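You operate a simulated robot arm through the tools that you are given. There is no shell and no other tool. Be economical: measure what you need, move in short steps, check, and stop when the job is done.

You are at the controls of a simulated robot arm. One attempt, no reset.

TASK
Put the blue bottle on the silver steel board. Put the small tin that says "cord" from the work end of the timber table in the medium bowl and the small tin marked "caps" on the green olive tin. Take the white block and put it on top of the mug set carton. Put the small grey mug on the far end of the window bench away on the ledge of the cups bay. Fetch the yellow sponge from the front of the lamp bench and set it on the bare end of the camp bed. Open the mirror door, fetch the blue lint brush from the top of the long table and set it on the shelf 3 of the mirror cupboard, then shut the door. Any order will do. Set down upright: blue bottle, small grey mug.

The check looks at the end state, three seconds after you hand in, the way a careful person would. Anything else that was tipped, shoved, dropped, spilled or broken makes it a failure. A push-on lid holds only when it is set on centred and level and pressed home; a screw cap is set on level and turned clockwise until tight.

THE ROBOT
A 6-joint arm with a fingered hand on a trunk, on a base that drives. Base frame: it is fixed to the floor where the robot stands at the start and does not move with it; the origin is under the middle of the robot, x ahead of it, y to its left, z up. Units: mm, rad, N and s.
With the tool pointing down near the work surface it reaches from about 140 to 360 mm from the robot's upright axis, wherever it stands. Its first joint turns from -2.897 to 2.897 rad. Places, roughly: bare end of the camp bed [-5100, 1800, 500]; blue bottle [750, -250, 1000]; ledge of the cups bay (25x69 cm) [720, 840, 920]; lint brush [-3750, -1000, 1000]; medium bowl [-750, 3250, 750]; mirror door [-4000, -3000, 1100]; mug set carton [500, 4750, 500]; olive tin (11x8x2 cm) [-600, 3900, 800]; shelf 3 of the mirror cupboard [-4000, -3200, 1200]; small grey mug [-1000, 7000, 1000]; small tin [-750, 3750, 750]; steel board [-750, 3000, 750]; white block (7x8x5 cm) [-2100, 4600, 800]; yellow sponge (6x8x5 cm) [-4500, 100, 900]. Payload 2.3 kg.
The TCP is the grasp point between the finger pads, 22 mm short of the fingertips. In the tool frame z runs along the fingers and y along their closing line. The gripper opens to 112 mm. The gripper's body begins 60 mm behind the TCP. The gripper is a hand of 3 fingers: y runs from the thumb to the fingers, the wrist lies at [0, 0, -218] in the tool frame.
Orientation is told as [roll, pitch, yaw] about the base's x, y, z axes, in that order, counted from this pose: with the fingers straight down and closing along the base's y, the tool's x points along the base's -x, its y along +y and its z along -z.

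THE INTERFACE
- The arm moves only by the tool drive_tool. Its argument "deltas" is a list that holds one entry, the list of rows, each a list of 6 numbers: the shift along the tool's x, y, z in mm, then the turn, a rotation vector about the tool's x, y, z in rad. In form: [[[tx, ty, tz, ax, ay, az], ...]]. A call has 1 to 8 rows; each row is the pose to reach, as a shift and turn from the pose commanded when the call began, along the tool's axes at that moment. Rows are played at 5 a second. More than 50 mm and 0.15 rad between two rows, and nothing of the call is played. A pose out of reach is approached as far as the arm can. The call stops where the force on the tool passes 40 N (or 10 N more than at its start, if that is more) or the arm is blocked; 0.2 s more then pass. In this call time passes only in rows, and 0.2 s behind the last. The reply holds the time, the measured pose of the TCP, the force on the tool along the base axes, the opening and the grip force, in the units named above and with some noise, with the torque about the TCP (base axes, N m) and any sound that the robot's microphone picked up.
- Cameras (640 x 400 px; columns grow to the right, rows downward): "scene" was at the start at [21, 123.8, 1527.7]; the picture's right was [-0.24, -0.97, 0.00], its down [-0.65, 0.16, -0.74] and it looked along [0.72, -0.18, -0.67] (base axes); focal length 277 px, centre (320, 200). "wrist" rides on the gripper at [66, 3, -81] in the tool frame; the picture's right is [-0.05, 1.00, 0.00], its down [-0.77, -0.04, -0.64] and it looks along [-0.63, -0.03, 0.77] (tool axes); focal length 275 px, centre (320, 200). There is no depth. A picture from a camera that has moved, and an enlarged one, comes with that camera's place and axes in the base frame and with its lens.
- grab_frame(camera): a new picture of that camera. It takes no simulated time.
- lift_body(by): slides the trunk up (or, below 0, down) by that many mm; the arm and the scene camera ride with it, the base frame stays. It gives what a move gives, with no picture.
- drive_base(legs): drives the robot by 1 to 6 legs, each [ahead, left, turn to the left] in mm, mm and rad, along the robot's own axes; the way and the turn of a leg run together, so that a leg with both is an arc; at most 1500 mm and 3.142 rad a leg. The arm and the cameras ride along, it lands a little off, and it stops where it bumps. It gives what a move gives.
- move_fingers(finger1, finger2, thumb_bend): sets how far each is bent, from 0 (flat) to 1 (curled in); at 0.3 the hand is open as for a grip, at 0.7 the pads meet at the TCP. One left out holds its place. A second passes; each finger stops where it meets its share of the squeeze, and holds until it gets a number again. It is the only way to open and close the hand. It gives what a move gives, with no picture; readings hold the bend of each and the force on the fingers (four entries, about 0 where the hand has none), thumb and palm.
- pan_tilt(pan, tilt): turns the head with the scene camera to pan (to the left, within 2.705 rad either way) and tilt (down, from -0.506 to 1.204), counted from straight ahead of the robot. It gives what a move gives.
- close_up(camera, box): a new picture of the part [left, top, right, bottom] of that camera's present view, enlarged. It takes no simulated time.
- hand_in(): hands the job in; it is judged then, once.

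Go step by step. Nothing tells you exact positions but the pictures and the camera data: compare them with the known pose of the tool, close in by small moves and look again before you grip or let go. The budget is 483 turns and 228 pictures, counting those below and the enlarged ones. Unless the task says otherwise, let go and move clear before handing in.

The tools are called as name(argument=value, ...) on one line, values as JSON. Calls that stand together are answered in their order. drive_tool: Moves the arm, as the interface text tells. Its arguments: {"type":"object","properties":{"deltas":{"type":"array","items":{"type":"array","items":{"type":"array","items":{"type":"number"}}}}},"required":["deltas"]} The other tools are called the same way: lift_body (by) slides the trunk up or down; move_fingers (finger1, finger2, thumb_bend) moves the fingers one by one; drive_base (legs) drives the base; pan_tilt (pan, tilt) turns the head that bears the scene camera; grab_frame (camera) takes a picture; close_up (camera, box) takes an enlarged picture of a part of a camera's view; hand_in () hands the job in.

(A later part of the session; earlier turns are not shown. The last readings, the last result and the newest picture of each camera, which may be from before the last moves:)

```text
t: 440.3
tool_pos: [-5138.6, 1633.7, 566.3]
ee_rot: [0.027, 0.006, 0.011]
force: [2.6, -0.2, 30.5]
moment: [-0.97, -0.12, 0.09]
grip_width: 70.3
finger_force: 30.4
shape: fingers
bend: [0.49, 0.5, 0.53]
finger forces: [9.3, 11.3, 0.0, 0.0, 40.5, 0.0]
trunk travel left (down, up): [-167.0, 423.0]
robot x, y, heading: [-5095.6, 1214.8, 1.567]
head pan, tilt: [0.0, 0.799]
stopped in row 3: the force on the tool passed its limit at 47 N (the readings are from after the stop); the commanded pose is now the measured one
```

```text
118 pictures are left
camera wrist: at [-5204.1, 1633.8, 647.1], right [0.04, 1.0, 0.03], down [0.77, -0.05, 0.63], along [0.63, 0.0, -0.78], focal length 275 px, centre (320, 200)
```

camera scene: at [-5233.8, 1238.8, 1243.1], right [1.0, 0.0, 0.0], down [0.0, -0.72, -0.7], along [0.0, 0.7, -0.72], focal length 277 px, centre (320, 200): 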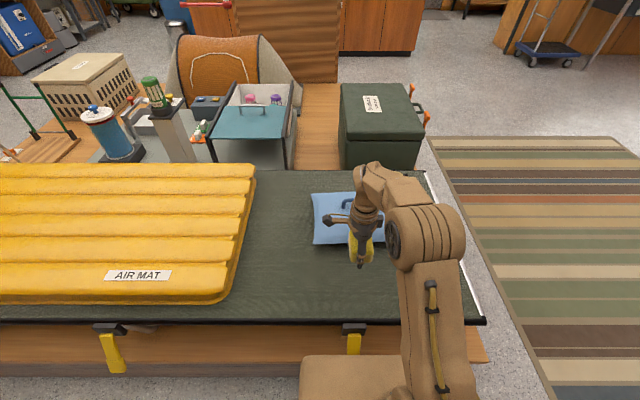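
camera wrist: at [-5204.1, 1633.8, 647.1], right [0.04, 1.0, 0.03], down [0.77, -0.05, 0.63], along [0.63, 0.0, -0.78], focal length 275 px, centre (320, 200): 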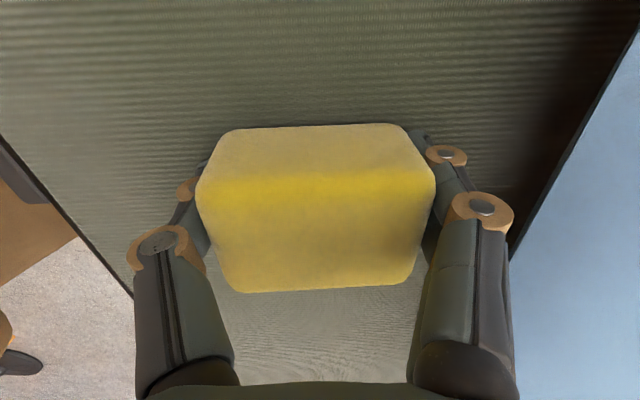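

Contact with the bed. Easing up slightly and releasing.

drive_tool(deltas=[[[0, 0, -5, 0, 0, 0]]])

move_fingers(finger1=0.4, finger2=0.4, thumb_bend=0.4)

drive_tool(deltas=[[[0, 0, -8, 0, 0, 0]]])

move_fingers(finger1=0.3, finger2=0.3, thumb_bend=0.3)

drive_tool(deltas=[[[0, 0, -30, 0, 0, 0], [0, 0, -75, 0, 0, 0], [0, 0, -120, 0, 0, 0]]])

grab_frame(camera="wrist")

```text
t: 440.7
tool_pos: [-5139.4, 1634.4, 567.3]
ee_rot: [0.018, 0.005, 0.011]
force: [0.0, 0.7, -0.3]
moment: [0.0, 0.03, 0.01]
grip_width: 69.6
finger_force: 19.2
shape: fingers
bend: [0.48, 0.49, 0.53]
finger forces: [10.2, 9.1, 0.1, 0.0, 19.3, 0.0]
trunk travel left (down, up): [-167.0, 423.0]
robot x, y, heading: [-5088.8, 1214.6, 1.565]
head pan, tilt: [0.0, 0.799]
```

```text
t: 441.7
tool_pos: [-5137.8, 1634.7, 569.0]
ee_rot: [0.019, 0.003, 0.01]
force: [0.3, -0.2, 0.0]
moment: [0.01, -0.01, 0.01]
grip_width: 83.3
finger_force: 0.0
shape: fingers
bend: [0.4, 0.4, 0.4]
finger forces: [0.0, 0.0, 0.0, 0.1, 0.0, 0.0]
trunk travel left (down, up): [-167.0, 423.0]
robot x, y, heading: [-5096.4, 1213.9, 1.57]
head pan, tilt: [0.0, 0.799]
```

```text
t: 442.1
tool_pos: [-5138.1, 1633.9, 576.6]
ee_rot: [0.024, 0.002, 0.011]
force: [0.3, -0.1, -0.2]
moment: [-0.01, -0.01, 0.02]
grip_width: 83.3
finger_force: 0.0
shape: fingers
bend: [0.4, 0.4, 0.4]
finger forces: [0.1, 0.0, 0.0, 0.1, 0.0, 0.0]
trunk travel left (down, up): [-167.0, 423.0]
robot x, y, heading: [-5092.1, 1214.9, 1.571]
head pan, tilt: [0.0, 0.799]
```

```text
t: 443.1
tool_pos: [-5139.1, 1633.5, 577.2]
ee_rot: [0.021, 0.003, 0.01]
force: [-0.4, -0.7, 0.1]
moment: [0.01, -0.04, 0.01]
grip_width: 111.1
finger_force: 0.1
shape: fingers
bend: [0.3, 0.3, 0.3]
finger forces: [0.0, 0.0, 0.0, 0.1, 0.1, 0.0]
trunk travel left (down, up): [-167.0, 423.0]
robot x, y, heading: [-5094.5, 1213.1, 1.568]
head pan, tilt: [0.0, 0.799]
```

```text
t: 443.9
tool_pos: [-5137.8, 1630.7, 696.8]
ee_rot: [0.02, 0.003, 0.01]
force: [0.1, 0.4, 0.4]
moment: [-0.03, -0.02, 0.0]
grip_width: 111.5
finger_force: 0.1
shape: fingers
bend: [0.3, 0.3, 0.3]
finger forces: [0.0, 0.0, 0.1, 0.1, 0.0, 0.1]
trunk travel left (down, up): [-167.0, 423.0]
robot x, y, heading: [-5096.9, 1216.9, 1.571]
head pan, tilt: [0.0, 0.799]
```

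```text
117 pictures are left
camera wrist: at [-5203.8, 1631.0, 777.4], right [0.04, 1.0, 0.02], down [0.77, -0.04, 0.63], along [0.63, -0.01, -0.77], focal length 275 px, centre (320, 200)
```

wrist: 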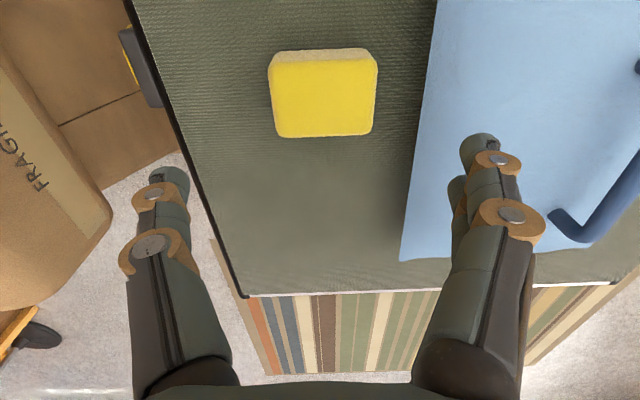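

The sponge lies on the bare end of the bed. Next the lint brush: I raise, drive back east and south, and look at the long table.

lift_body(by=350)

drive_base(legs=[[-350, 0, 0], [0, -1200, 0], [0, -1200, 0], [-600, 0, 0], [0, 0, 1.571]])

pan_tilt(pan=0.6, tilt=0.4)

grab_frame(camera="scene")

```text
t: 447.3
tool_pos: [-5138.1, 1631.3, 1046.1]
ee_rot: [0.02, 0.005, 0.012]
force: [-0.3, 0.1, 0.3]
moment: [0.01, -0.01, 0.01]
grip_width: 111.3
finger_force: 0.1
shape: fingers
bend: [0.3, 0.3, 0.3]
finger forces: [0.0, 0.0, 0.1, 0.0, 0.1, 0.0]
trunk travel left (down, up): [-517.0, 73.0]
robot x, y, heading: [-5092.1, 1216.2, 1.568]
head pan, tilt: [0.0, 0.799]
```

```text
t: 467.7
tool_pos: [-3090.9, 248.3, 1046.6]
ee_rot: [0.02, 0.003, 1.579]
force: [-0.5, 0.5, 0.1]
moment: [0.01, -0.02, 0.0]
grip_width: 111.6
finger_force: 0.1
shape: fingers
bend: [0.3, 0.3, 0.3]
finger forces: [0.0, 0.1, 0.0, 0.1, 0.1, 0.1]
trunk travel left (down, up): [-517.0, 73.0]
robot x, y, heading: [-2676.1, 290.4, 3.133]
head pan, tilt: [0.0, 0.799]
```

```text
t: 468.7
tool_pos: [-3090.9, 247.0, 1046.9]
ee_rot: [0.02, 0.004, 1.579]
force: [0.8, 0.0, -0.1]
moment: [0.03, 0.02, 0.01]
grip_width: 111.4
finger_force: 0.1
shape: fingers
bend: [0.3, 0.3, 0.3]
finger forces: [0.0, 0.0, 0.1, 0.0, 0.0, 0.1]
trunk travel left (down, up): [-517.0, 73.0]
robot x, y, heading: [-2676.2, 290.1, 3.137]
head pan, tilt: [0.6, 0.4]
```

```text
116 pictures are left
camera scene: at [-2692.0, 102.0, 1628.1], right [-0.56, 0.83, 0.0], down [0.32, 0.22, -0.92], along [-0.76, -0.52, -0.39], focal length 277 px, centre (320, 200)
```

scene: 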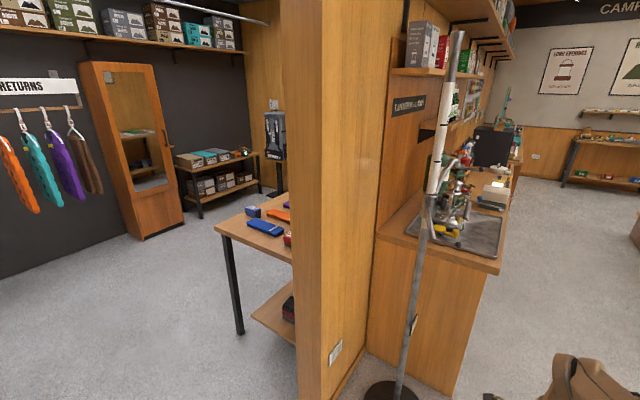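

The long table and the mirror cupboard come into view. I move further south for a proper look at the table top.

drive_base(legs=[[0, 1000, 0]])

pan_tilt(pan=0.3, tilt=0.5)

grab_frame(camera="scene")

```text
t: 473.8
tool_pos: [-3085.8, -740.0, 1046.5]
ee_rot: [0.021, 0.003, 1.596]
force: [0.1, 0.1, -0.6]
moment: [0.02, 0.02, 0.0]
grip_width: 111.4
finger_force: 0.0
shape: fingers
bend: [0.3, 0.3, 0.3]
finger forces: [0.0, 0.1, 0.0, 0.0, 0.0, 0.0]
trunk travel left (down, up): [-517.0, 73.0]
robot x, y, heading: [-2672.1, -686.5, -3.126]
head pan, tilt: [0.6, 0.4]
```

```text
t: 474.6
tool_pos: [-3085.4, -739.5, 1046.3]
ee_rot: [0.021, 0.005, 1.596]
force: [0.3, 0.0, 0.8]
moment: [-0.04, 0.01, 0.03]
grip_width: 111.5
finger_force: 0.0
shape: fingers
bend: [0.3, 0.3, 0.3]
finger forces: [0.0, 0.1, 0.1, 0.0, 0.0, 0.0]
trunk travel left (down, up): [-517.0, 73.0]
robot x, y, heading: [-2676.8, -686.6, -3.127]
head pan, tilt: [0.3, 0.499]
```

```text
115 pictures are left
camera scene: at [-2694.8, -852.8, 1619.0], right [-0.31, 0.95, 0.0], down [0.45, 0.15, -0.88], along [-0.83, -0.27, -0.48], focal length 277 px, centre (320, 200)
```

scene: 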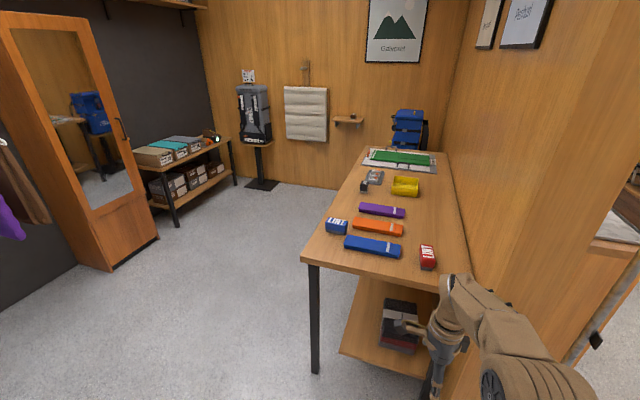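

close_up(camera="scene", box=[300, 140, 470, 280])

close_up(camera="scene", box=[0, 0, 240, 270])

```text
2.86 times, centred on (385, 210) of scene
camera zoom: at [-2694.8, -852.8, 1619.0], right [-0.31, 0.95, 0.0], down [0.45, 0.15, -0.88], along [-0.83, -0.27, -0.48], focal length 791 px, centre (134, 171)
```

zoom: 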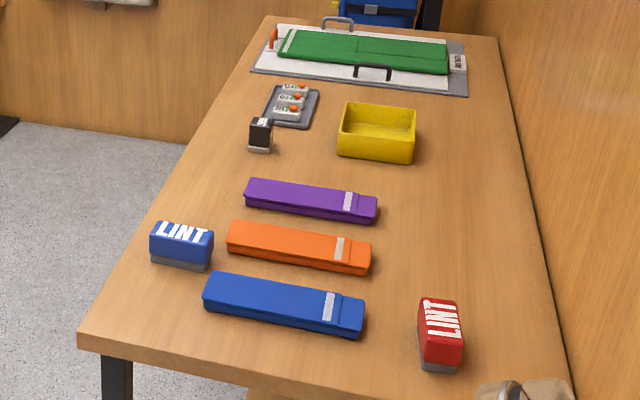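

```text
1.48 times, centred on (120, 135) of scene
camera zoom: at [-2694.8, -852.8, 1619.0], right [-0.31, 0.95, 0.0], down [0.45, 0.15, -0.88], along [-0.83, -0.27, -0.48], focal length 410 px, centre (616, 296)
```

zoom: 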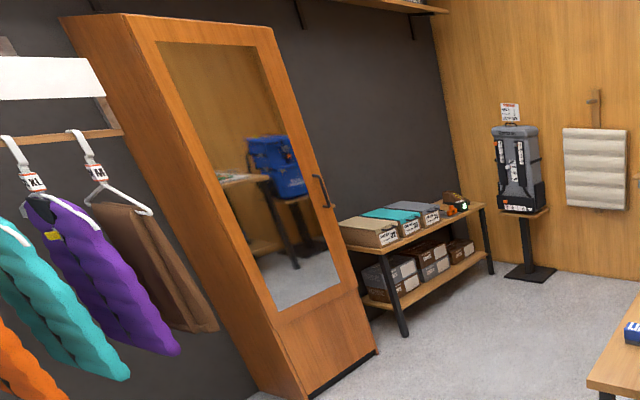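

The blue LINT brush is at the table's south edge; the cupboard door faces +y with its handle at about (-4270,-3040,1050), hinge on the east side. I'll open the door first; re-orienting the hand to point forward, camera on top.

drive_tool(deltas=[[[0, 0, 0, 0, 0, 0.15], [0, 0, 0, 0, 0, 0.3], [0, 0, 0, 0, 0, 0.45], [0, 0, 0, 0, 0, 0.6], [0, 0, 0, 0, 0, 0.75], [0, 0, 0, 0, 0, 0.9], [0, 0, 0, 0, 0, 1.05], [0, 0, 0, 0, 0, 1.2]]])

drive_tool(deltas=[[[0, 0, 0, 0, 0, 0.13], [0, 0, 0, 0, 0, 0.26], [0, 0, 0, 0, 0, 0.38]]])

drive_tool(deltas=[[[0, 0, 0, 0, 0.15, 0], [0, 0, 0, 0, 0.3, 0], [0, 0, 0, 0, 0.45, 0], [0, 0, 0, 0, 0.6, 0], [0, 0, 0, 0, 0.75, 0], [0, 0, 0, 0, 0.9, 0], [0, 0, 0, 0, 1.05, 0], [0, 0, 0, 0, 1.2, 0]]])

drive_tool(deltas=[[[0, 0, 0, 0, 0.15, 0], [0, 0, 0, 0, 0.25, 0]]])

```text
t: 476.4
tool_pos: [-3085.0, -739.7, 1046.0]
ee_rot: [0.003, 0.021, 0.395]
force: [-0.2, -0.9, 0.2]
moment: [-0.01, 0.01, -0.01]
grip_width: 110.9
finger_force: 0.0
shape: fingers
bend: [0.3, 0.3, 0.3]
finger forces: [0.0, 0.0, 0.1, 0.1, 0.0, 0.1]
trunk travel left (down, up): [-517.0, 73.0]
robot x, y, heading: [-2666.2, -689.5, -3.126]
head pan, tilt: [0.3, 0.499]
```

```text
t: 477.2
tool_pos: [-3086.1, -740.6, 1046.0]
ee_rot: [-0.002, 0.021, 0.015]
force: [-0.2, -0.1, 0.2]
moment: [-0.01, 0.02, 0.01]
grip_width: 111.3
finger_force: 0.0
shape: fingers
bend: [0.3, 0.3, 0.3]
finger forces: [0.0, 0.1, 0.0, 0.0, 0.1, 0.1]
trunk travel left (down, up): [-517.0, 73.0]
robot x, y, heading: [-2670.5, -685.8, -3.131]
head pan, tilt: [0.3, 0.499]
```

```text
t: 479.0
tool_pos: [-3108.2, -728.6, 1090.6]
ee_rot: [-0.067, 0.753, 0.007]
force: [-0.1, 0.2, -0.1]
moment: [0.01, -0.03, 0.01]
grip_width: 111.2
finger_force: 0.1
shape: fingers
bend: [0.3, 0.3, 0.3]
finger forces: [0.1, 0.1, 0.1, 0.1, 0.0, 0.1]
out of reach, approached as far as the arm can: row 5, 6, 7, 8
trunk travel left (down, up): [-517.0, 73.0]
robot x, y, heading: [-2668.5, -688.2, -3.129]
head pan, tilt: [0.3, 0.499]
```

```text
t: 479.6
tool_pos: [-3108.6, -729.5, 1089.7]
ee_rot: [-0.088, 1.003, -0.021]
force: [0.3, -0.1, 0.4]
moment: [0.01, 0.01, 0.0]
grip_width: 111.3
finger_force: 0.0
shape: fingers
bend: [0.3, 0.3, 0.3]
finger forces: [0.0, 0.0, 0.0, 0.1, 0.0, 0.1]
out of reach, approached as far as the arm can: row 1
trunk travel left (down, up): [-517.0, 73.0]
robot x, y, heading: [-2672.7, -686.2, -3.128]
head pan, tilt: [0.3, 0.499]
```

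drive_tool(deltas=[[[14, 0, 21, -0.01, 0.1, -0.02], [27, 0, 42, -0.025, 0.2, -0.035], [41, 0, 63, -0.04, 0.3, -0.055], [54, 0, 84, -0.05, 0.4, -0.07]]])

grab_frame(camera="wrist")

```text
t: 480.6
tool_pos: [-3208.5, -734.0, 1090.8]
ee_rot: [0.204, 1.399, 0.231]
force: [0.3, 0.3, 0.3]
moment: [-0.02, -0.02, 0.02]
grip_width: 111.3
finger_force: 0.1
shape: fingers
bend: [0.3, 0.3, 0.3]
finger forces: [0.1, 0.0, 0.1, 0.0, 0.0, 0.1]
trunk travel left (down, up): [-517.0, 73.0]
robot x, y, heading: [-2669.0, -688.4, -3.13]
head pan, tilt: [0.3, 0.499]
```

```text
112 pictures are left
camera wrist: at [-3140.1, -732.6, 1168.5], right [-0.02, 1.0, -0.01], down [0.76, 0.01, -0.66], along [-0.66, -0.02, -0.76], focal length 275 px, centre (320, 200)
```

wrist: 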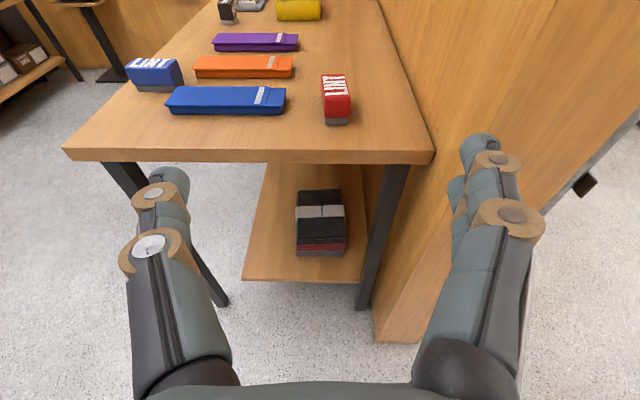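

Brush top pinned at (-3761,-1114,892). Now I drive to the cupboard and face it.

drive_base(legs=[[0, 1320, -0.01], [1300, 0, 0], [330, 0, 0], [0, 0, 1.571]])

pan_tilt(pan=0.1, tilt=0.35)

grab_frame(camera="scene")

grab_frame(camera="wrist")

```text
t: 498.9
tool_pos: [-4227.9, -2552.9, 1090.3]
ee_rot: [0.199, 1.402, 1.796]
force: [-0.1, -0.5, 0.8]
moment: [0.0, -0.01, 0.01]
grip_width: 111.2
finger_force: 0.1
shape: fingers
bend: [0.3, 0.3, 0.3]
finger forces: [0.0, 0.1, 0.1, 0.1, 0.0, 0.0]
trunk travel left (down, up): [-517.0, 73.0]
robot x, y, heading: [-4275.1, -2016.4, -1.561]
head pan, tilt: [0.3, 0.499]
```

```text
t: 499.6
tool_pos: [-4227.6, -2551.4, 1090.9]
ee_rot: [0.2, 1.399, 1.796]
force: [-0.3, 0.2, -0.4]
moment: [-0.04, 0.0, -0.02]
grip_width: 111.4
finger_force: 0.1
shape: fingers
bend: [0.3, 0.3, 0.3]
finger forces: [0.1, 0.0, 0.0, 0.0, 0.1, 0.0]
trunk travel left (down, up): [-517.0, 73.0]
robot x, y, heading: [-4275.1, -2015.7, -1.556]
head pan, tilt: [0.099, 0.351]
```

```text
111 pictures are left
camera scene: at [-4123.5, -2041.9, 1632.7], right [-0.99, -0.11, 0.0], down [-0.04, 0.34, -0.94], along [0.11, -0.93, -0.34], focal length 277 px, centre (320, 200)
```

scene: 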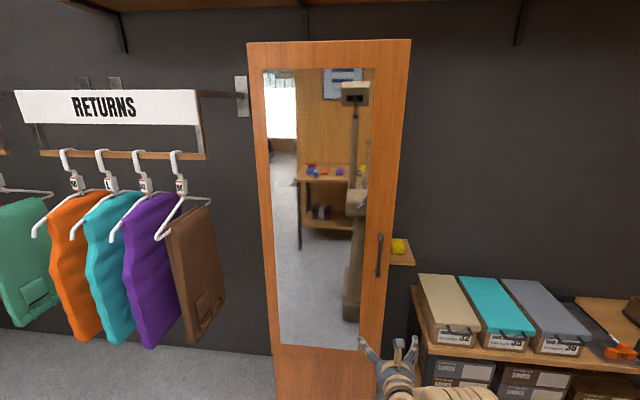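

```text
110 pictures are left
camera wrist: at [-4230.6, -2484.4, 1168.8], right [-1.0, -0.02, -0.01], down [-0.01, 0.76, -0.65], along [0.02, -0.65, -0.76], focal length 275 px, centre (320, 200)
```

wrist: 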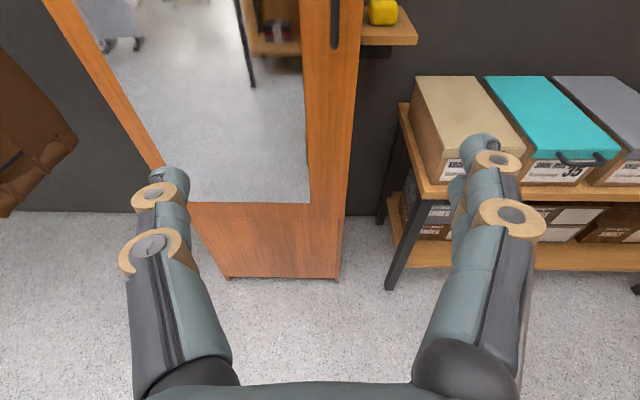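

Handle bar located at about (-4236,-2942), z 1002–1180. I drive closer.

drive_base(legs=[[290, -8, -0.012]])

grab_frame(camera="wrist")

grab_frame(camera="scene")

```text
t: 501.6
tool_pos: [-4241.1, -2847.7, 1089.7]
ee_rot: [0.197, 1.4, 1.783]
force: [-0.1, -0.2, 0.2]
moment: [0.01, 0.0, 0.04]
grip_width: 111.3
finger_force: 0.0
shape: fingers
bend: [0.3, 0.3, 0.3]
finger forces: [0.1, 0.0, 0.1, 0.0, 0.0, 0.0]
trunk travel left (down, up): [-517.0, 73.0]
robot x, y, heading: [-4283.6, -2309.6, -1.57]
head pan, tilt: [0.099, 0.351]
```

```text
109 pictures are left
camera wrist: at [-4242.7, -2780.2, 1168.6], right [-1.0, -0.01, -0.01], down [0.0, 0.76, -0.65], along [0.02, -0.65, -0.76], focal length 275 px, centre (320, 200)
```

wrist: 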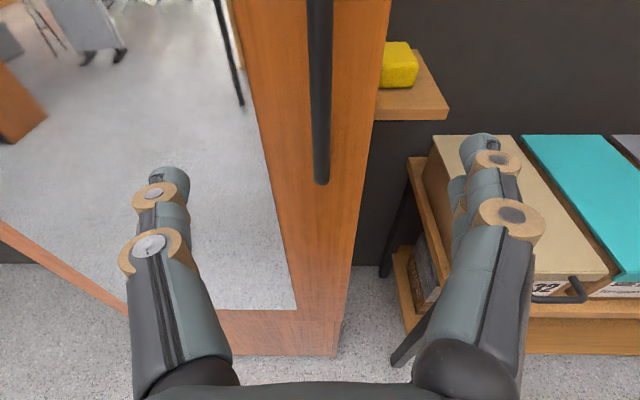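

```text
108 pictures are left
camera scene: at [-4130.2, -2339.3, 1632.7], right [-0.99, -0.1, 0.0], down [-0.03, 0.34, -0.94], along [0.09, -0.93, -0.34], focal length 277 px, centre (320, 200)
```

scene: 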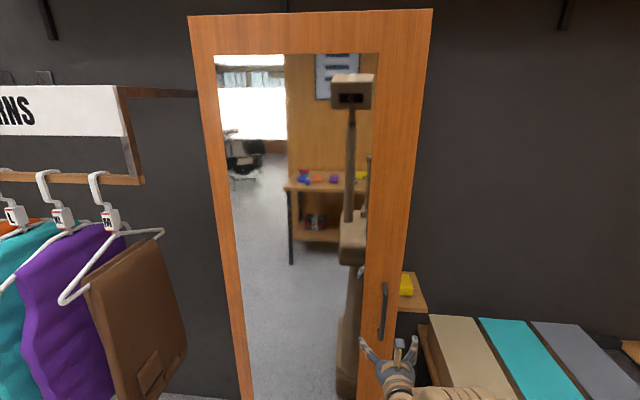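

The bar is centred between the fingers. Moving in 88 mm and closing on it.

drive_base(legs=[[88, 0, 0]])

grab_frame(camera="wrist")

```text
t: 502.7
tool_pos: [-4239.1, -2937.9, 1089.0]
ee_rot: [0.196, 1.401, 1.785]
force: [0.1, -0.6, -0.1]
moment: [-0.01, 0.04, -0.02]
grip_width: 111.2
finger_force: 0.1
shape: fingers
bend: [0.3, 0.3, 0.3]
finger forces: [0.1, 0.0, 0.0, 0.0, 0.0, 0.0]
trunk travel left (down, up): [-517.0, 73.0]
robot x, y, heading: [-4279.7, -2398.5, -1.567]
head pan, tilt: [0.099, 0.351]
```

```text
107 pictures are left
camera wrist: at [-4241.7, -2869.3, 1168.5], right [-1.0, -0.01, -0.01], down [0.0, 0.76, -0.65], along [0.02, -0.65, -0.76], focal length 275 px, centre (320, 200)
```

wrist: 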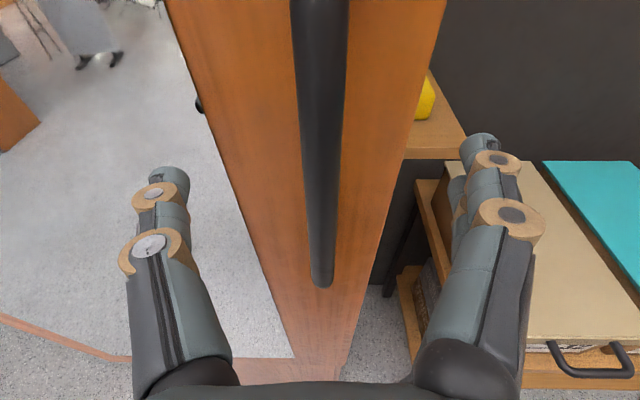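

move_fingers(finger1=0.7, finger2=0.7, thumb_bend=0.7)

grab_frame(camera="wrist")

```text
t: 503.7
tool_pos: [-4239.8, -2936.8, 1090.8]
ee_rot: [0.199, 1.401, 1.787]
force: [-0.7, -0.2, -0.3]
moment: [0.01, -0.03, 0.0]
grip_width: 7.0
finger_force: 2.2
shape: fingers
bend: [0.68, 0.67, 0.69]
finger forces: [1.0, 1.6, 0.0, 0.0, 2.2, 0.0]
trunk travel left (down, up): [-517.0, 73.0]
robot x, y, heading: [-4282.1, -2398.0, -1.565]
head pan, tilt: [0.099, 0.351]
```

```text
106 pictures are left
camera wrist: at [-4241.8, -2868.6, 1168.8], right [-1.0, -0.01, -0.01], down [0.0, 0.76, -0.65], along [0.02, -0.65, -0.76], focal length 275 px, centre (320, 200)
```

wrist: 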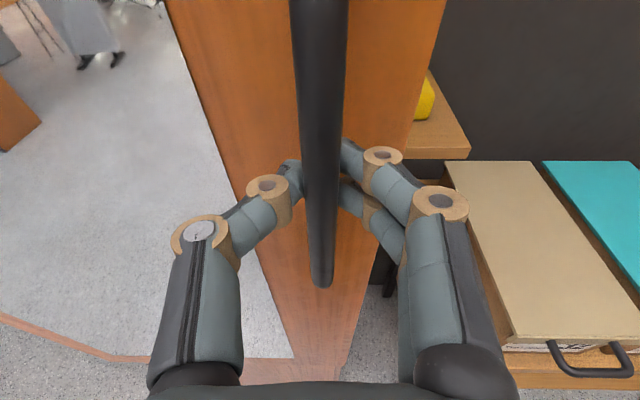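

Bar enclosed. I squeeze a bit more and start pulling the door along its arc.

move_fingers(finger1=0.8, finger2=0.8, thumb_bend=0.8)

drive_base(legs=[[-38, 7, 0], [-38, 11, 0]])

grab_frame(camera="wrist")

```text
t: 504.7
tool_pos: [-4240.2, -2937.2, 1089.1]
ee_rot: [0.2, 1.399, 1.788]
force: [0.8, -0.7, -0.4]
moment: [0.0, -0.01, 0.01]
grip_width: 0.0
finger_force: 0.1
shape: fingers
bend: [0.78, 0.78, 0.75]
finger forces: [0.0, 0.0, 0.1, 0.0, 0.5, 0.1]
trunk travel left (down, up): [-517.0, 73.0]
robot x, y, heading: [-4281.4, -2400.1, -1.574]
head pan, tilt: [0.099, 0.351]
```

```text
t: 506.1
tool_pos: [-4221.7, -2861.0, 1089.4]
ee_rot: [0.201, 1.4, 1.786]
force: [1.1, -0.1, -1.4]
moment: [-0.02, -0.01, -0.05]
grip_width: 0.0
finger_force: 0.9
shape: fingers
bend: [0.78, 0.78, 0.76]
finger forces: [0.0, 0.0, 0.0, 0.1, 1.7, 0.1]
trunk travel left (down, up): [-517.0, 73.0]
robot x, y, heading: [-4263.1, -2325.4, -1.568]
head pan, tilt: [0.099, 0.351]
```

```text
105 pictures are left
camera wrist: at [-4223.6, -2794.2, 1168.6], right [-1.0, -0.01, -0.01], down [0.0, 0.76, -0.65], along [0.02, -0.65, -0.76], focal length 275 px, centre (320, 200)
```

wrist: 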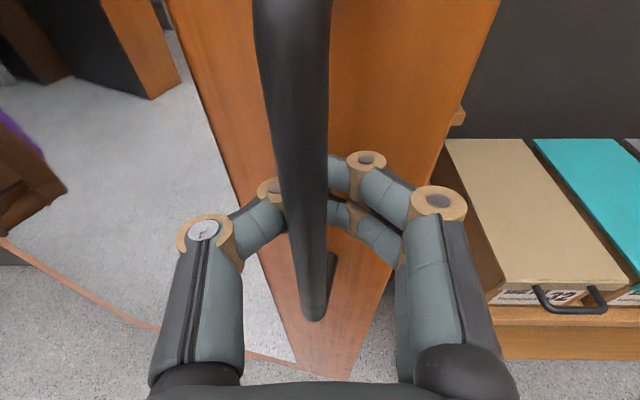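

The fingers have hooked behind the bar and the door is moving. Continuing along the arc.

drive_base(legs=[[-36, 14, 0], [-36, 17, 0], [-33, 20, 0], [-32, 23, 0]])

grab_frame(camera="wrist")

grab_frame(camera="scene")

```text
t: 508.4
tool_pos: [-4146.2, -2724.9, 1089.3]
ee_rot: [0.213, 1.397, 1.799]
force: [8.6, -6.2, -2.9]
moment: [-0.03, 0.02, -0.25]
grip_width: 0.1
finger_force: 5.9
shape: fingers
bend: [0.78, 0.78, 0.75]
finger forces: [1.1, 0.0, 0.0, 0.0, 10.2, 0.0]
trunk travel left (down, up): [-517.0, 73.0]
robot x, y, heading: [-4188.7, -2181.2, -1.571]
head pan, tilt: [0.099, 0.351]
```

```text
104 pictures are left
camera wrist: at [-4148.6, -2656.9, 1168.3], right [-1.0, -0.01, -0.01], down [0.0, 0.76, -0.65], along [0.01, -0.65, -0.76], focal length 275 px, centre (320, 200)
```

wrist: 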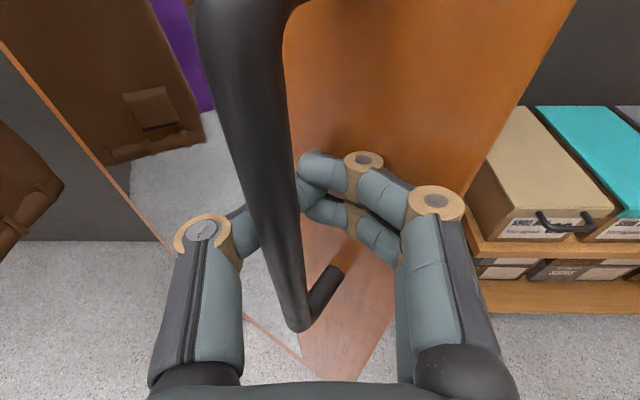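

```text
103 pictures are left
camera scene: at [-4034.8, -2216.2, 1632.3], right [-0.99, -0.1, 0.0], down [-0.04, 0.34, -0.94], along [0.09, -0.93, -0.34], focal length 277 px, centre (320, 200)
```

scene: 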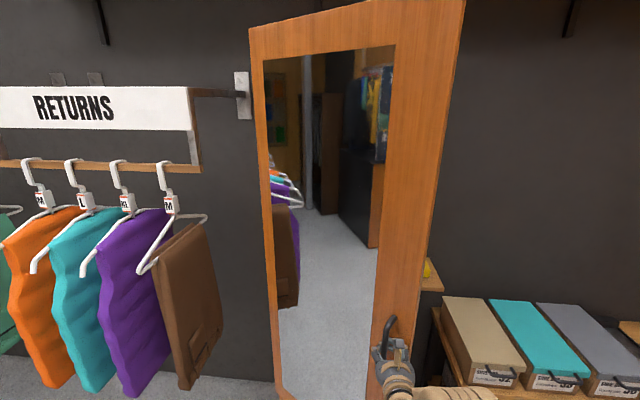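

The door is about 30° open. I release the bar, back off, and will then push the door further from its inner side.

move_fingers(finger1=0.4, finger2=0.4, thumb_bend=0.35)

grab_frame(camera="wrist")

```text
t: 509.4
tool_pos: [-4149.6, -2723.6, 1089.9]
ee_rot: [0.2, 1.399, 1.782]
force: [0.7, -0.3, 0.8]
moment: [-0.01, 0.0, 0.02]
grip_width: 90.2
finger_force: 0.1
shape: fingers
bend: [0.4, 0.4, 0.35]
finger forces: [0.0, 0.0, 0.0, 0.0, 0.0, 0.0]
trunk travel left (down, up): [-517.0, 73.0]
robot x, y, heading: [-4190.1, -2185.0, -1.567]
head pan, tilt: [0.099, 0.351]
```

```text
102 pictures are left
camera wrist: at [-4151.6, -2656.0, 1168.8], right [-1.0, -0.01, -0.01], down [0.0, 0.76, -0.65], along [0.02, -0.65, -0.76], focal length 275 px, centre (320, 200)
```

wrist: 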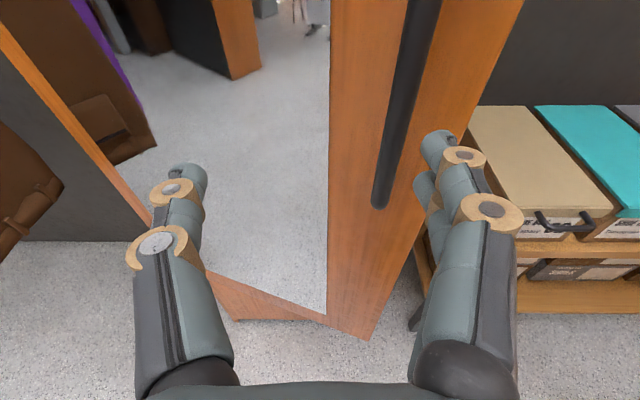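

pan_tilt(pan=0.0, tilt=0.4)

grab_frame(camera="wrist")

```text
t: 510.0
tool_pos: [-4150.3, -2723.1, 1090.0]
ee_rot: [0.198, 1.399, 1.784]
force: [1.0, 0.0, 0.1]
moment: [0.03, 0.0, 0.02]
grip_width: 90.1
finger_force: 0.1
shape: fingers
bend: [0.4, 0.4, 0.35]
finger forces: [0.0, 0.0, 0.0, 0.0, 0.0, 0.0]
trunk travel left (down, up): [-517.0, 73.0]
robot x, y, heading: [-4191.0, -2184.4, -1.57]
head pan, tilt: [0.0, 0.4]
```

```text
101 pictures are left
camera wrist: at [-4151.7, -2656.1, 1168.7], right [-1.0, -0.01, -0.01], down [0.0, 0.76, -0.65], along [0.02, -0.65, -0.76], focal length 275 px, centre (320, 200)
```

wrist: 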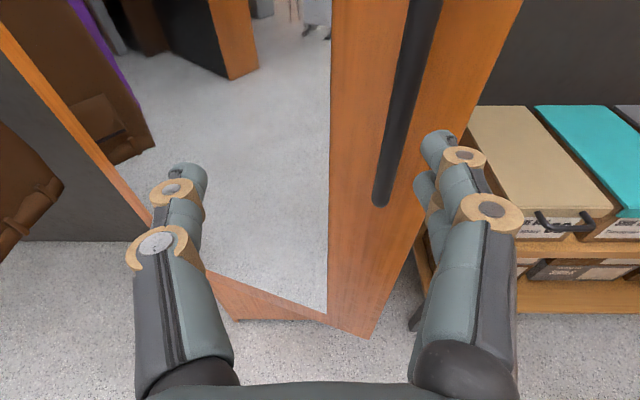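

The door stays put at about 20°. I make a fist, go round the free edge, and push the door open from inside.

move_fingers(finger1=0.75, finger2=0.75, thumb_bend=0.75)

drive_base(legs=[[-150, 0, 0], [0, -200, 0], [150, 0, 0]])

grab_frame(camera="wrist")

```text
t: 511.0
tool_pos: [-4148.9, -2724.5, 1090.5]
ee_rot: [0.197, 1.398, 1.784]
force: [0.3, 0.3, 0.8]
moment: [0.03, 0.03, -0.03]
grip_width: 0.0
finger_force: 0.1
shape: fingers
bend: [0.74, 0.74, 0.72]
finger forces: [0.0, 0.1, 0.1, 0.0, 0.0, 0.1]
trunk travel left (down, up): [-517.0, 73.0]
robot x, y, heading: [-4190.1, -2183.0, -1.569]
head pan, tilt: [0.0, 0.4]
```

```text
t: 514.6
tool_pos: [-4352.4, -2728.0, 1088.6]
ee_rot: [0.198, 1.398, 1.779]
force: [0.2, -0.5, -0.5]
moment: [-0.02, 0.03, 0.0]
grip_width: 0.0
finger_force: 0.1
shape: fingers
bend: [0.74, 0.74, 0.72]
finger forces: [0.0, 0.0, 0.0, 0.1, 0.1, 0.0]
trunk travel left (down, up): [-517.0, 73.0]
robot x, y, heading: [-4390.0, -2187.7, -1.571]
head pan, tilt: [0.0, 0.4]
```

```text
100 pictures are left
camera wrist: at [-4353.8, -2659.6, 1168.3], right [-1.0, -0.01, -0.01], down [0.0, 0.76, -0.65], along [0.02, -0.65, -0.76], focal length 275 px, centre (320, 200)
```

wrist: 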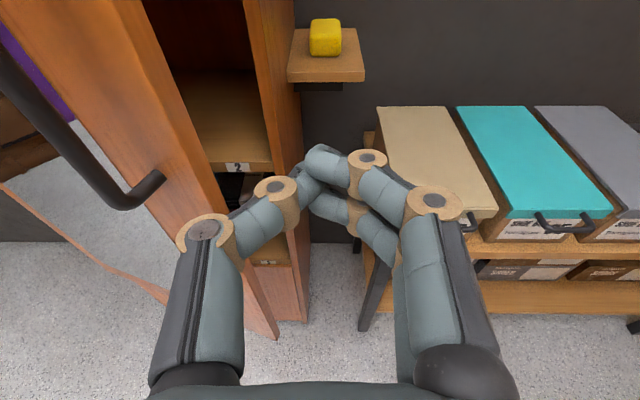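

I can see shelves 1 and 2 through the gap. I move the fist in beside the free edge and sweep left.

drive_base(legs=[[110, 0, 0], [0, 60, 0], [0, 60, 0]])

grab_frame(camera="wrist")

grab_frame(camera="scene")

```text
t: 516.9
tool_pos: [-4229.5, -2834.6, 1090.7]
ee_rot: [0.205, 1.399, 1.794]
force: [1.2, -0.1, -0.2]
moment: [-0.02, 0.01, -0.04]
grip_width: 0.0
finger_force: 0.1
shape: fingers
bend: [0.74, 0.74, 0.75]
finger forces: [0.1, 0.0, 0.1, 0.1, 0.1, 0.0]
trunk travel left (down, up): [-517.0, 73.0]
robot x, y, heading: [-4269.6, -2292.8, -1.573]
head pan, tilt: [0.0, 0.4]
```

```text
99 pictures are left
camera wrist: at [-4231.0, -2767.0, 1168.7], right [-1.0, -0.01, -0.01], down [0.0, 0.76, -0.65], along [0.02, -0.65, -0.76], focal length 275 px, centre (320, 200)
```

wrist: 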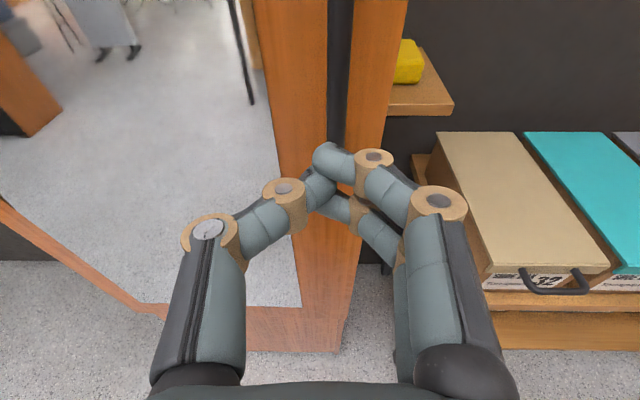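

```text
98 pictures are left
camera scene: at [-4127.7, -2325.9, 1628.0], right [-1.0, 0.0, 0.0], down [0.0, 0.39, -0.92], along [0.0, -0.92, -0.39], focal length 277 px, centre (320, 200)
```

scene: 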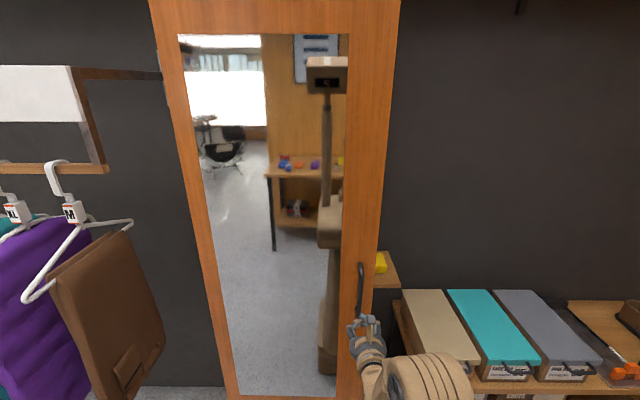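

My fist ended up in front of the edge and pushed the door shut again. I'll redo it: hook, pull wider, then unhook along the door and go well behind the edge.

drive_base(legs=[[-60, -10, 0]])

move_fingers(finger1=0.35, finger2=0.35, thumb_bend=0.35)

grab_frame(camera="wrist")

```text
t: 517.9
tool_pos: [-4241.2, -2773.9, 1089.9]
ee_rot: [0.202, 1.4, 1.787]
force: [0.0, 0.2, 0.9]
moment: [0.01, -0.01, -0.02]
grip_width: 0.0
finger_force: 0.0
shape: fingers
bend: [0.74, 0.74, 0.75]
finger forces: [0.1, 0.0, 0.0, 0.0, 0.0, 0.1]
trunk travel left (down, up): [-517.0, 73.0]
robot x, y, heading: [-4279.1, -2235.1, -1.568]
head pan, tilt: [0.0, 0.4]
```

```text
t: 518.9
tool_pos: [-4241.2, -2775.5, 1090.2]
ee_rot: [0.199, 1.4, 1.786]
force: [-0.2, -1.0, 0.1]
moment: [0.0, -0.03, 0.02]
grip_width: 97.3
finger_force: 0.1
shape: fingers
bend: [0.35, 0.35, 0.35]
finger forces: [0.0, 0.0, 0.0, 0.0, 0.0, 0.0]
trunk travel left (down, up): [-517.0, 73.0]
robot x, y, heading: [-4280.9, -2236.3, -1.568]
head pan, tilt: [0.0, 0.4]
```

```text
97 pictures are left
camera wrist: at [-4242.7, -2707.1, 1168.8], right [-1.0, -0.01, -0.01], down [0.0, 0.76, -0.65], along [0.02, -0.65, -0.76], focal length 275 px, centre (320, 200)
```

wrist: 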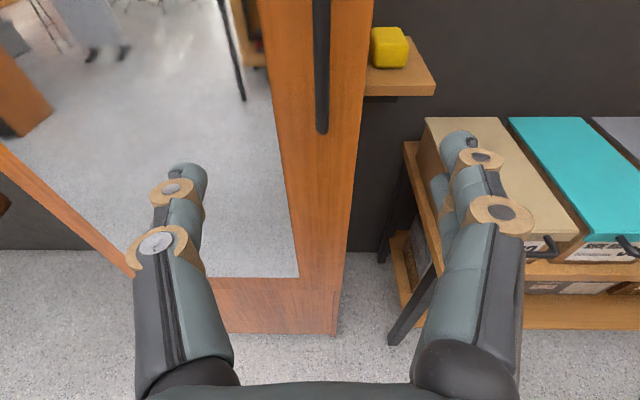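

drive_base(legs=[[163, 0, 0]])

move_fingers(finger1=0.78, finger2=0.78, thumb_bend=0.6)

drive_base(legs=[[-38, 7, 0], [-38, 11, 0], [-36, 14, 0], [-36, 17, 0], [-33, 20, 0], [-32, 23, 0]])

drive_base(legs=[[-30, 25, 0], [-27, 28, 0]])

grab_frame(camera="wrist")

```text
t: 520.3
tool_pos: [-4241.6, -2942.1, 1089.6]
ee_rot: [0.199, 1.398, 1.783]
force: [-1.0, 0.8, -0.1]
moment: [0.01, 0.01, -0.02]
grip_width: 97.2
finger_force: 0.0
shape: fingers
bend: [0.35, 0.35, 0.35]
finger forces: [0.0, 0.1, 0.0, 0.0, 0.0, 0.1]
trunk travel left (down, up): [-517.0, 73.0]
robot x, y, heading: [-4280.7, -2398.3, -1.57]
head pan, tilt: [0.0, 0.4]
```

```text
t: 521.3
tool_pos: [-4241.6, -2941.3, 1089.4]
ee_rot: [0.199, 1.401, 1.786]
force: [-1.1, -1.6, 0.1]
moment: [-0.03, 0.03, 0.01]
grip_width: 8.0
finger_force: 0.7
shape: fingers
bend: [0.78, 0.77, 0.6]
finger forces: [0.2, 1.9, 0.1, 0.0, 0.1, 0.0]
trunk travel left (down, up): [-517.0, 73.0]
robot x, y, heading: [-4278.6, -2404.1, -1.569]
head pan, tilt: [0.0, 0.4]
```

```text
t: 524.5
tool_pos: [-4150.9, -2728.2, 1090.4]
ee_rot: [0.2, 1.399, 1.783]
force: [-0.4, -4.3, -1.4]
moment: [-0.02, -0.01, 0.0]
grip_width: 8.1
finger_force: 1.4
shape: fingers
bend: [0.77, 0.76, 0.6]
finger forces: [1.0, 2.9, 0.1, 0.0, 0.1, 0.1]
trunk travel left (down, up): [-517.0, 73.0]
robot x, y, heading: [-4190.4, -2189.2, -1.572]
head pan, tilt: [0.0, 0.4]
```

```text
t: 525.9
tool_pos: [-4097.7, -2673.1, 1089.5]
ee_rot: [0.197, 1.399, 1.779]
force: [-0.8, -3.8, -1.1]
moment: [-0.05, 0.04, -0.04]
grip_width: 8.3
finger_force: 1.7
shape: fingers
bend: [0.77, 0.77, 0.6]
finger forces: [1.0, 2.8, 0.0, 0.0, 0.0, 0.1]
trunk travel left (down, up): [-517.0, 73.0]
robot x, y, heading: [-4136.9, -2131.0, -1.576]
head pan, tilt: [0.0, 0.4]
```

```text
96 pictures are left
camera wrist: at [-4098.6, -2604.8, 1168.7], right [-1.0, -0.01, -0.01], down [0.0, 0.76, -0.65], along [0.01, -0.65, -0.76], focal length 275 px, centre (320, 200)
```

wrist: 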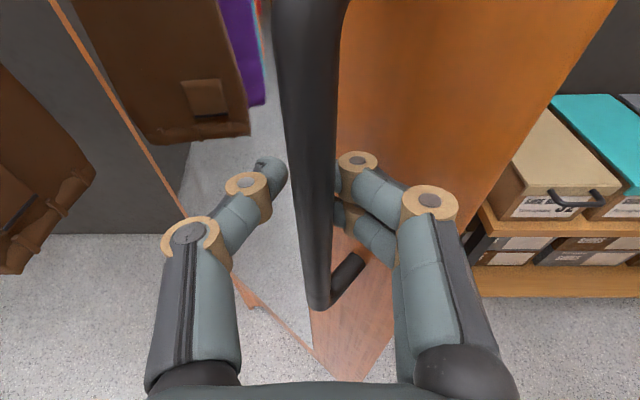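

Hooking with the fingers alone works; the door is ~40° open. I keep pulling, turning the base right so the hand follows the door.

drive_base(legs=[[-5, 67.6, -0.12], [-5, 67.5, -0.125]])

drive_base(legs=[[-41, 79, -0.1], [-36.5, 75, -0.1]])

grab_frame(camera="wrist")

```text
t: 527.5
tool_pos: [-4093.6, -2672.7, 1089.0]
ee_rot: [0.205, 1.4, 1.541]
force: [0.5, -0.1, 0.5]
moment: [0.0, 0.0, -0.02]
grip_width: 7.5
finger_force: 0.1
shape: fingers
bend: [0.78, 0.78, 0.6]
finger forces: [0.1, 0.1, 0.1, 0.0, 0.0, 0.0]
trunk travel left (down, up): [-517.0, 73.0]
robot x, y, heading: [-4001.8, -2142.9, -1.82]
head pan, tilt: [0.0, 0.4]
```

```text
t: 529.3
tool_pos: [-4024.6, -2622.0, 1089.4]
ee_rot: [0.201, 1.4, 1.341]
force: [-0.2, -0.2, 0.6]
moment: [0.02, 0.04, -0.01]
grip_width: 7.5
finger_force: 0.1
shape: fingers
bend: [0.78, 0.78, 0.6]
finger forces: [0.0, 0.0, 0.1, 0.0, 0.0, 0.0]
trunk travel left (down, up): [-517.0, 73.0]
robot x, y, heading: [-3826.5, -2120.1, -2.015]
head pan, tilt: [0.0, 0.4]
```

```text
95 pictures are left
camera wrist: at [-3995.9, -2559.8, 1169.0], right [-0.91, 0.42, -0.01], down [0.33, 0.68, -0.66], along [-0.27, -0.6, -0.76], focal length 275 px, centre (320, 200)
```

wrist: 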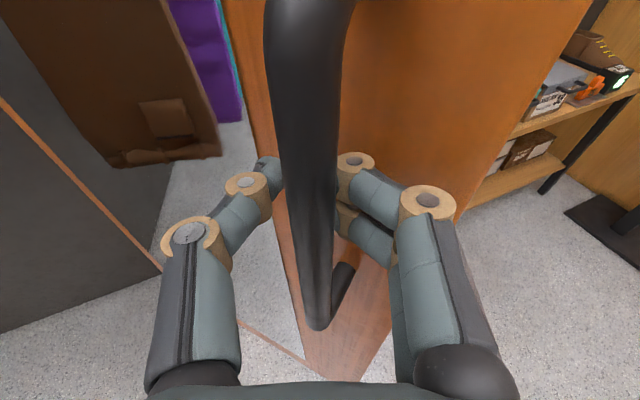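

Following nicely. Two more steps to about 70°.

drive_base(legs=[[-35.5, 62, -0.075], [-35.5, 62, -0.075]])

drive_base(legs=[[-35.4, 62.6, -0.075], [-35.4, 62.6, -0.075]])

grab_frame(camera="wrist")

grab_frame(camera="scene")

```text
t: 530.9
tool_pos: [-3954.4, -2586.2, 1090.7]
ee_rot: [0.204, 1.399, 1.194]
force: [0.6, 0.3, -0.6]
moment: [0.0, -0.02, -0.01]
grip_width: 7.6
finger_force: 0.0
shape: fingers
bend: [0.78, 0.78, 0.6]
finger forces: [0.0, 0.0, 0.0, 0.0, 0.0, 0.0]
trunk travel left (down, up): [-517.0, 73.0]
robot x, y, heading: [-3683.1, -2121.0, -2.168]
head pan, tilt: [0.0, 0.4]
```

```text
t: 532.6
tool_pos: [-3878.9, -2562.6, 1090.2]
ee_rot: [0.203, 1.4, 1.043]
force: [0.7, -0.2, 0.3]
moment: [0.02, -0.05, 0.01]
grip_width: 7.5
finger_force: 0.0
shape: fingers
bend: [0.78, 0.78, 0.6]
finger forces: [0.1, 0.0, 0.0, 0.0, 0.0, 0.0]
trunk travel left (down, up): [-517.0, 73.0]
robot x, y, heading: [-3543.7, -2141.1, -2.314]
head pan, tilt: [0.0, 0.4]
```

```text
94 pictures are left
camera wrist: at [-3832.5, -2512.6, 1169.1], right [-0.74, 0.67, -0.01], down [0.51, 0.56, -0.66], along [-0.43, -0.49, -0.76], focal length 275 px, centre (320, 200)
```

wrist: 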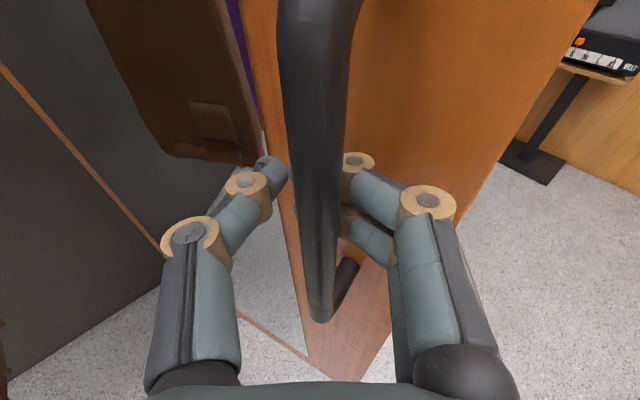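

```text
93 pictures are left
camera scene: at [-3459.8, -2257.3, 1628.1], right [-0.74, 0.68, 0.0], down [0.26, 0.29, -0.92], along [-0.62, -0.68, -0.39], focal length 277 px, centre (320, 200)
```

scene: 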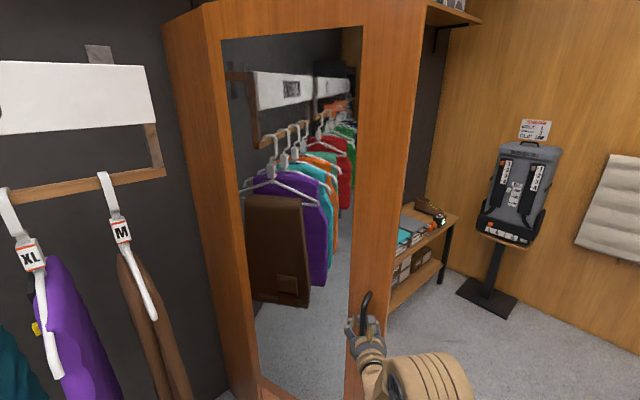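

Door is ~70° open. I slide the fingers out along the door towards its edge and back away.

drive_base(legs=[[-33, -64, 0], [-20, -38, 0]])

grab_frame(camera="wrist")

```text
t: 533.6
tool_pos: [-3892.3, -2521.8, 1092.3]
ee_rot: [0.216, 1.405, 1.066]
force: [0.4, -0.1, -0.5]
moment: [0.01, 0.01, -0.03]
grip_width: 7.9
finger_force: 0.0
shape: fingers
bend: [0.78, 0.78, 0.6]
finger forces: [0.0, 0.0, 0.1, 0.1, 0.1, 0.2]
trunk travel left (down, up): [-517.0, 73.0]
robot x, y, heading: [-3555.1, -2099.7, -2.314]
head pan, tilt: [0.0, 0.4]
stopped in leg 1: the force on the tool passed its limit at 46 N (the readings are from after the stop); the commanded pose is now the measured one
```

```text
92 pictures are left
camera wrist: at [-3846.9, -2470.2, 1170.4], right [-0.75, 0.66, -0.01], down [0.5, 0.56, -0.66], along [-0.43, -0.5, -0.75], focal length 275 px, centre (320, 200)
```

wrist: 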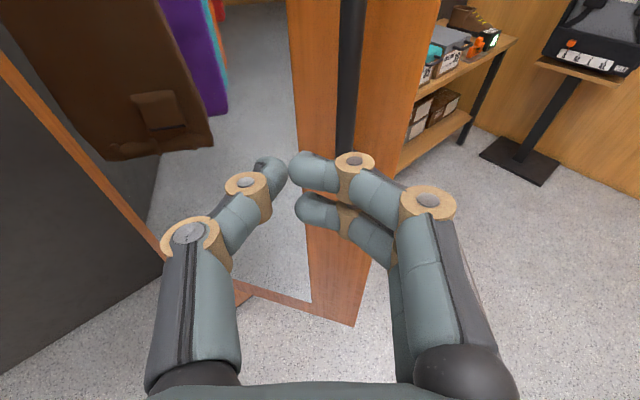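

The bar slipped off and the door swung back to about 45°, but the hand is free. At this angle I can get well behind the edge, so I circle round with a fist and push it open.

drive_base(legs=[[-160, 0, 0], [0, 0, 0.743], [0, -850, 0]])

move_fingers(finger1=0.75, finger2=0.75, thumb_bend=0.75)

grab_frame(camera="wrist")

grab_frame(camera="scene")

```text
t: 541.0
tool_pos: [-4265.5, -2510.2, 1092.8]
ee_rot: [0.215, 1.406, 1.799]
force: [-0.4, 0.2, 0.6]
moment: [-0.03, 0.04, 0.0]
grip_width: 7.6
finger_force: 0.1
shape: fingers
bend: [0.78, 0.78, 0.6]
finger forces: [0.1, 0.0, 0.0, 0.1, 0.0, 0.1]
trunk travel left (down, up): [-517.0, 73.0]
robot x, y, heading: [-4300.4, -1971.5, -1.581]
head pan, tilt: [0.0, 0.4]
```

```text
t: 542.0
tool_pos: [-4265.7, -2509.0, 1091.4]
ee_rot: [0.216, 1.405, 1.801]
force: [0.7, 0.0, 0.6]
moment: [0.0, 0.01, 0.01]
grip_width: 0.0
finger_force: 0.0
shape: fingers
bend: [0.75, 0.75, 0.72]
finger forces: [0.1, 0.1, 0.1, 0.1, 0.0, 0.1]
trunk travel left (down, up): [-517.0, 73.0]
robot x, y, heading: [-4300.7, -1972.5, -1.58]
head pan, tilt: [0.0, 0.4]
```

```text
91 pictures are left
camera wrist: at [-4266.1, -2441.2, 1170.2], right [-1.0, -0.01, -0.01], down [0.0, 0.75, -0.66], along [0.01, -0.66, -0.75], focal length 275 px, centre (320, 200)
```

wrist: 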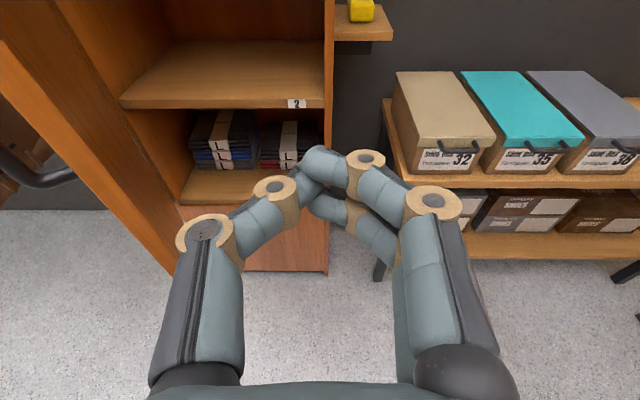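

```text
90 pictures are left
camera scene: at [-4160.6, -2000.9, 1628.2], right [-1.0, 0.01, 0.0], down [0.0, 0.39, -0.92], along [-0.01, -0.92, -0.39], focal length 277 px, centre (320, 200)
```

scene: 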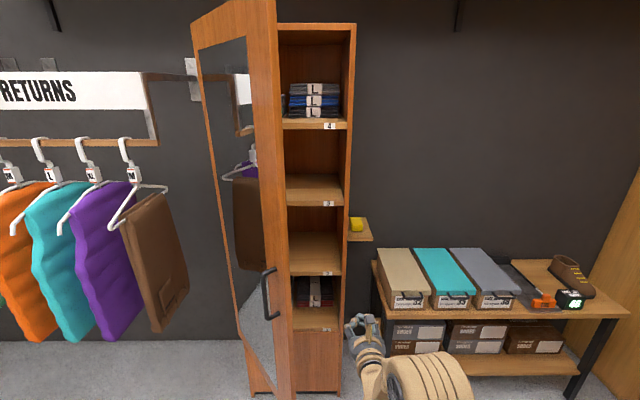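

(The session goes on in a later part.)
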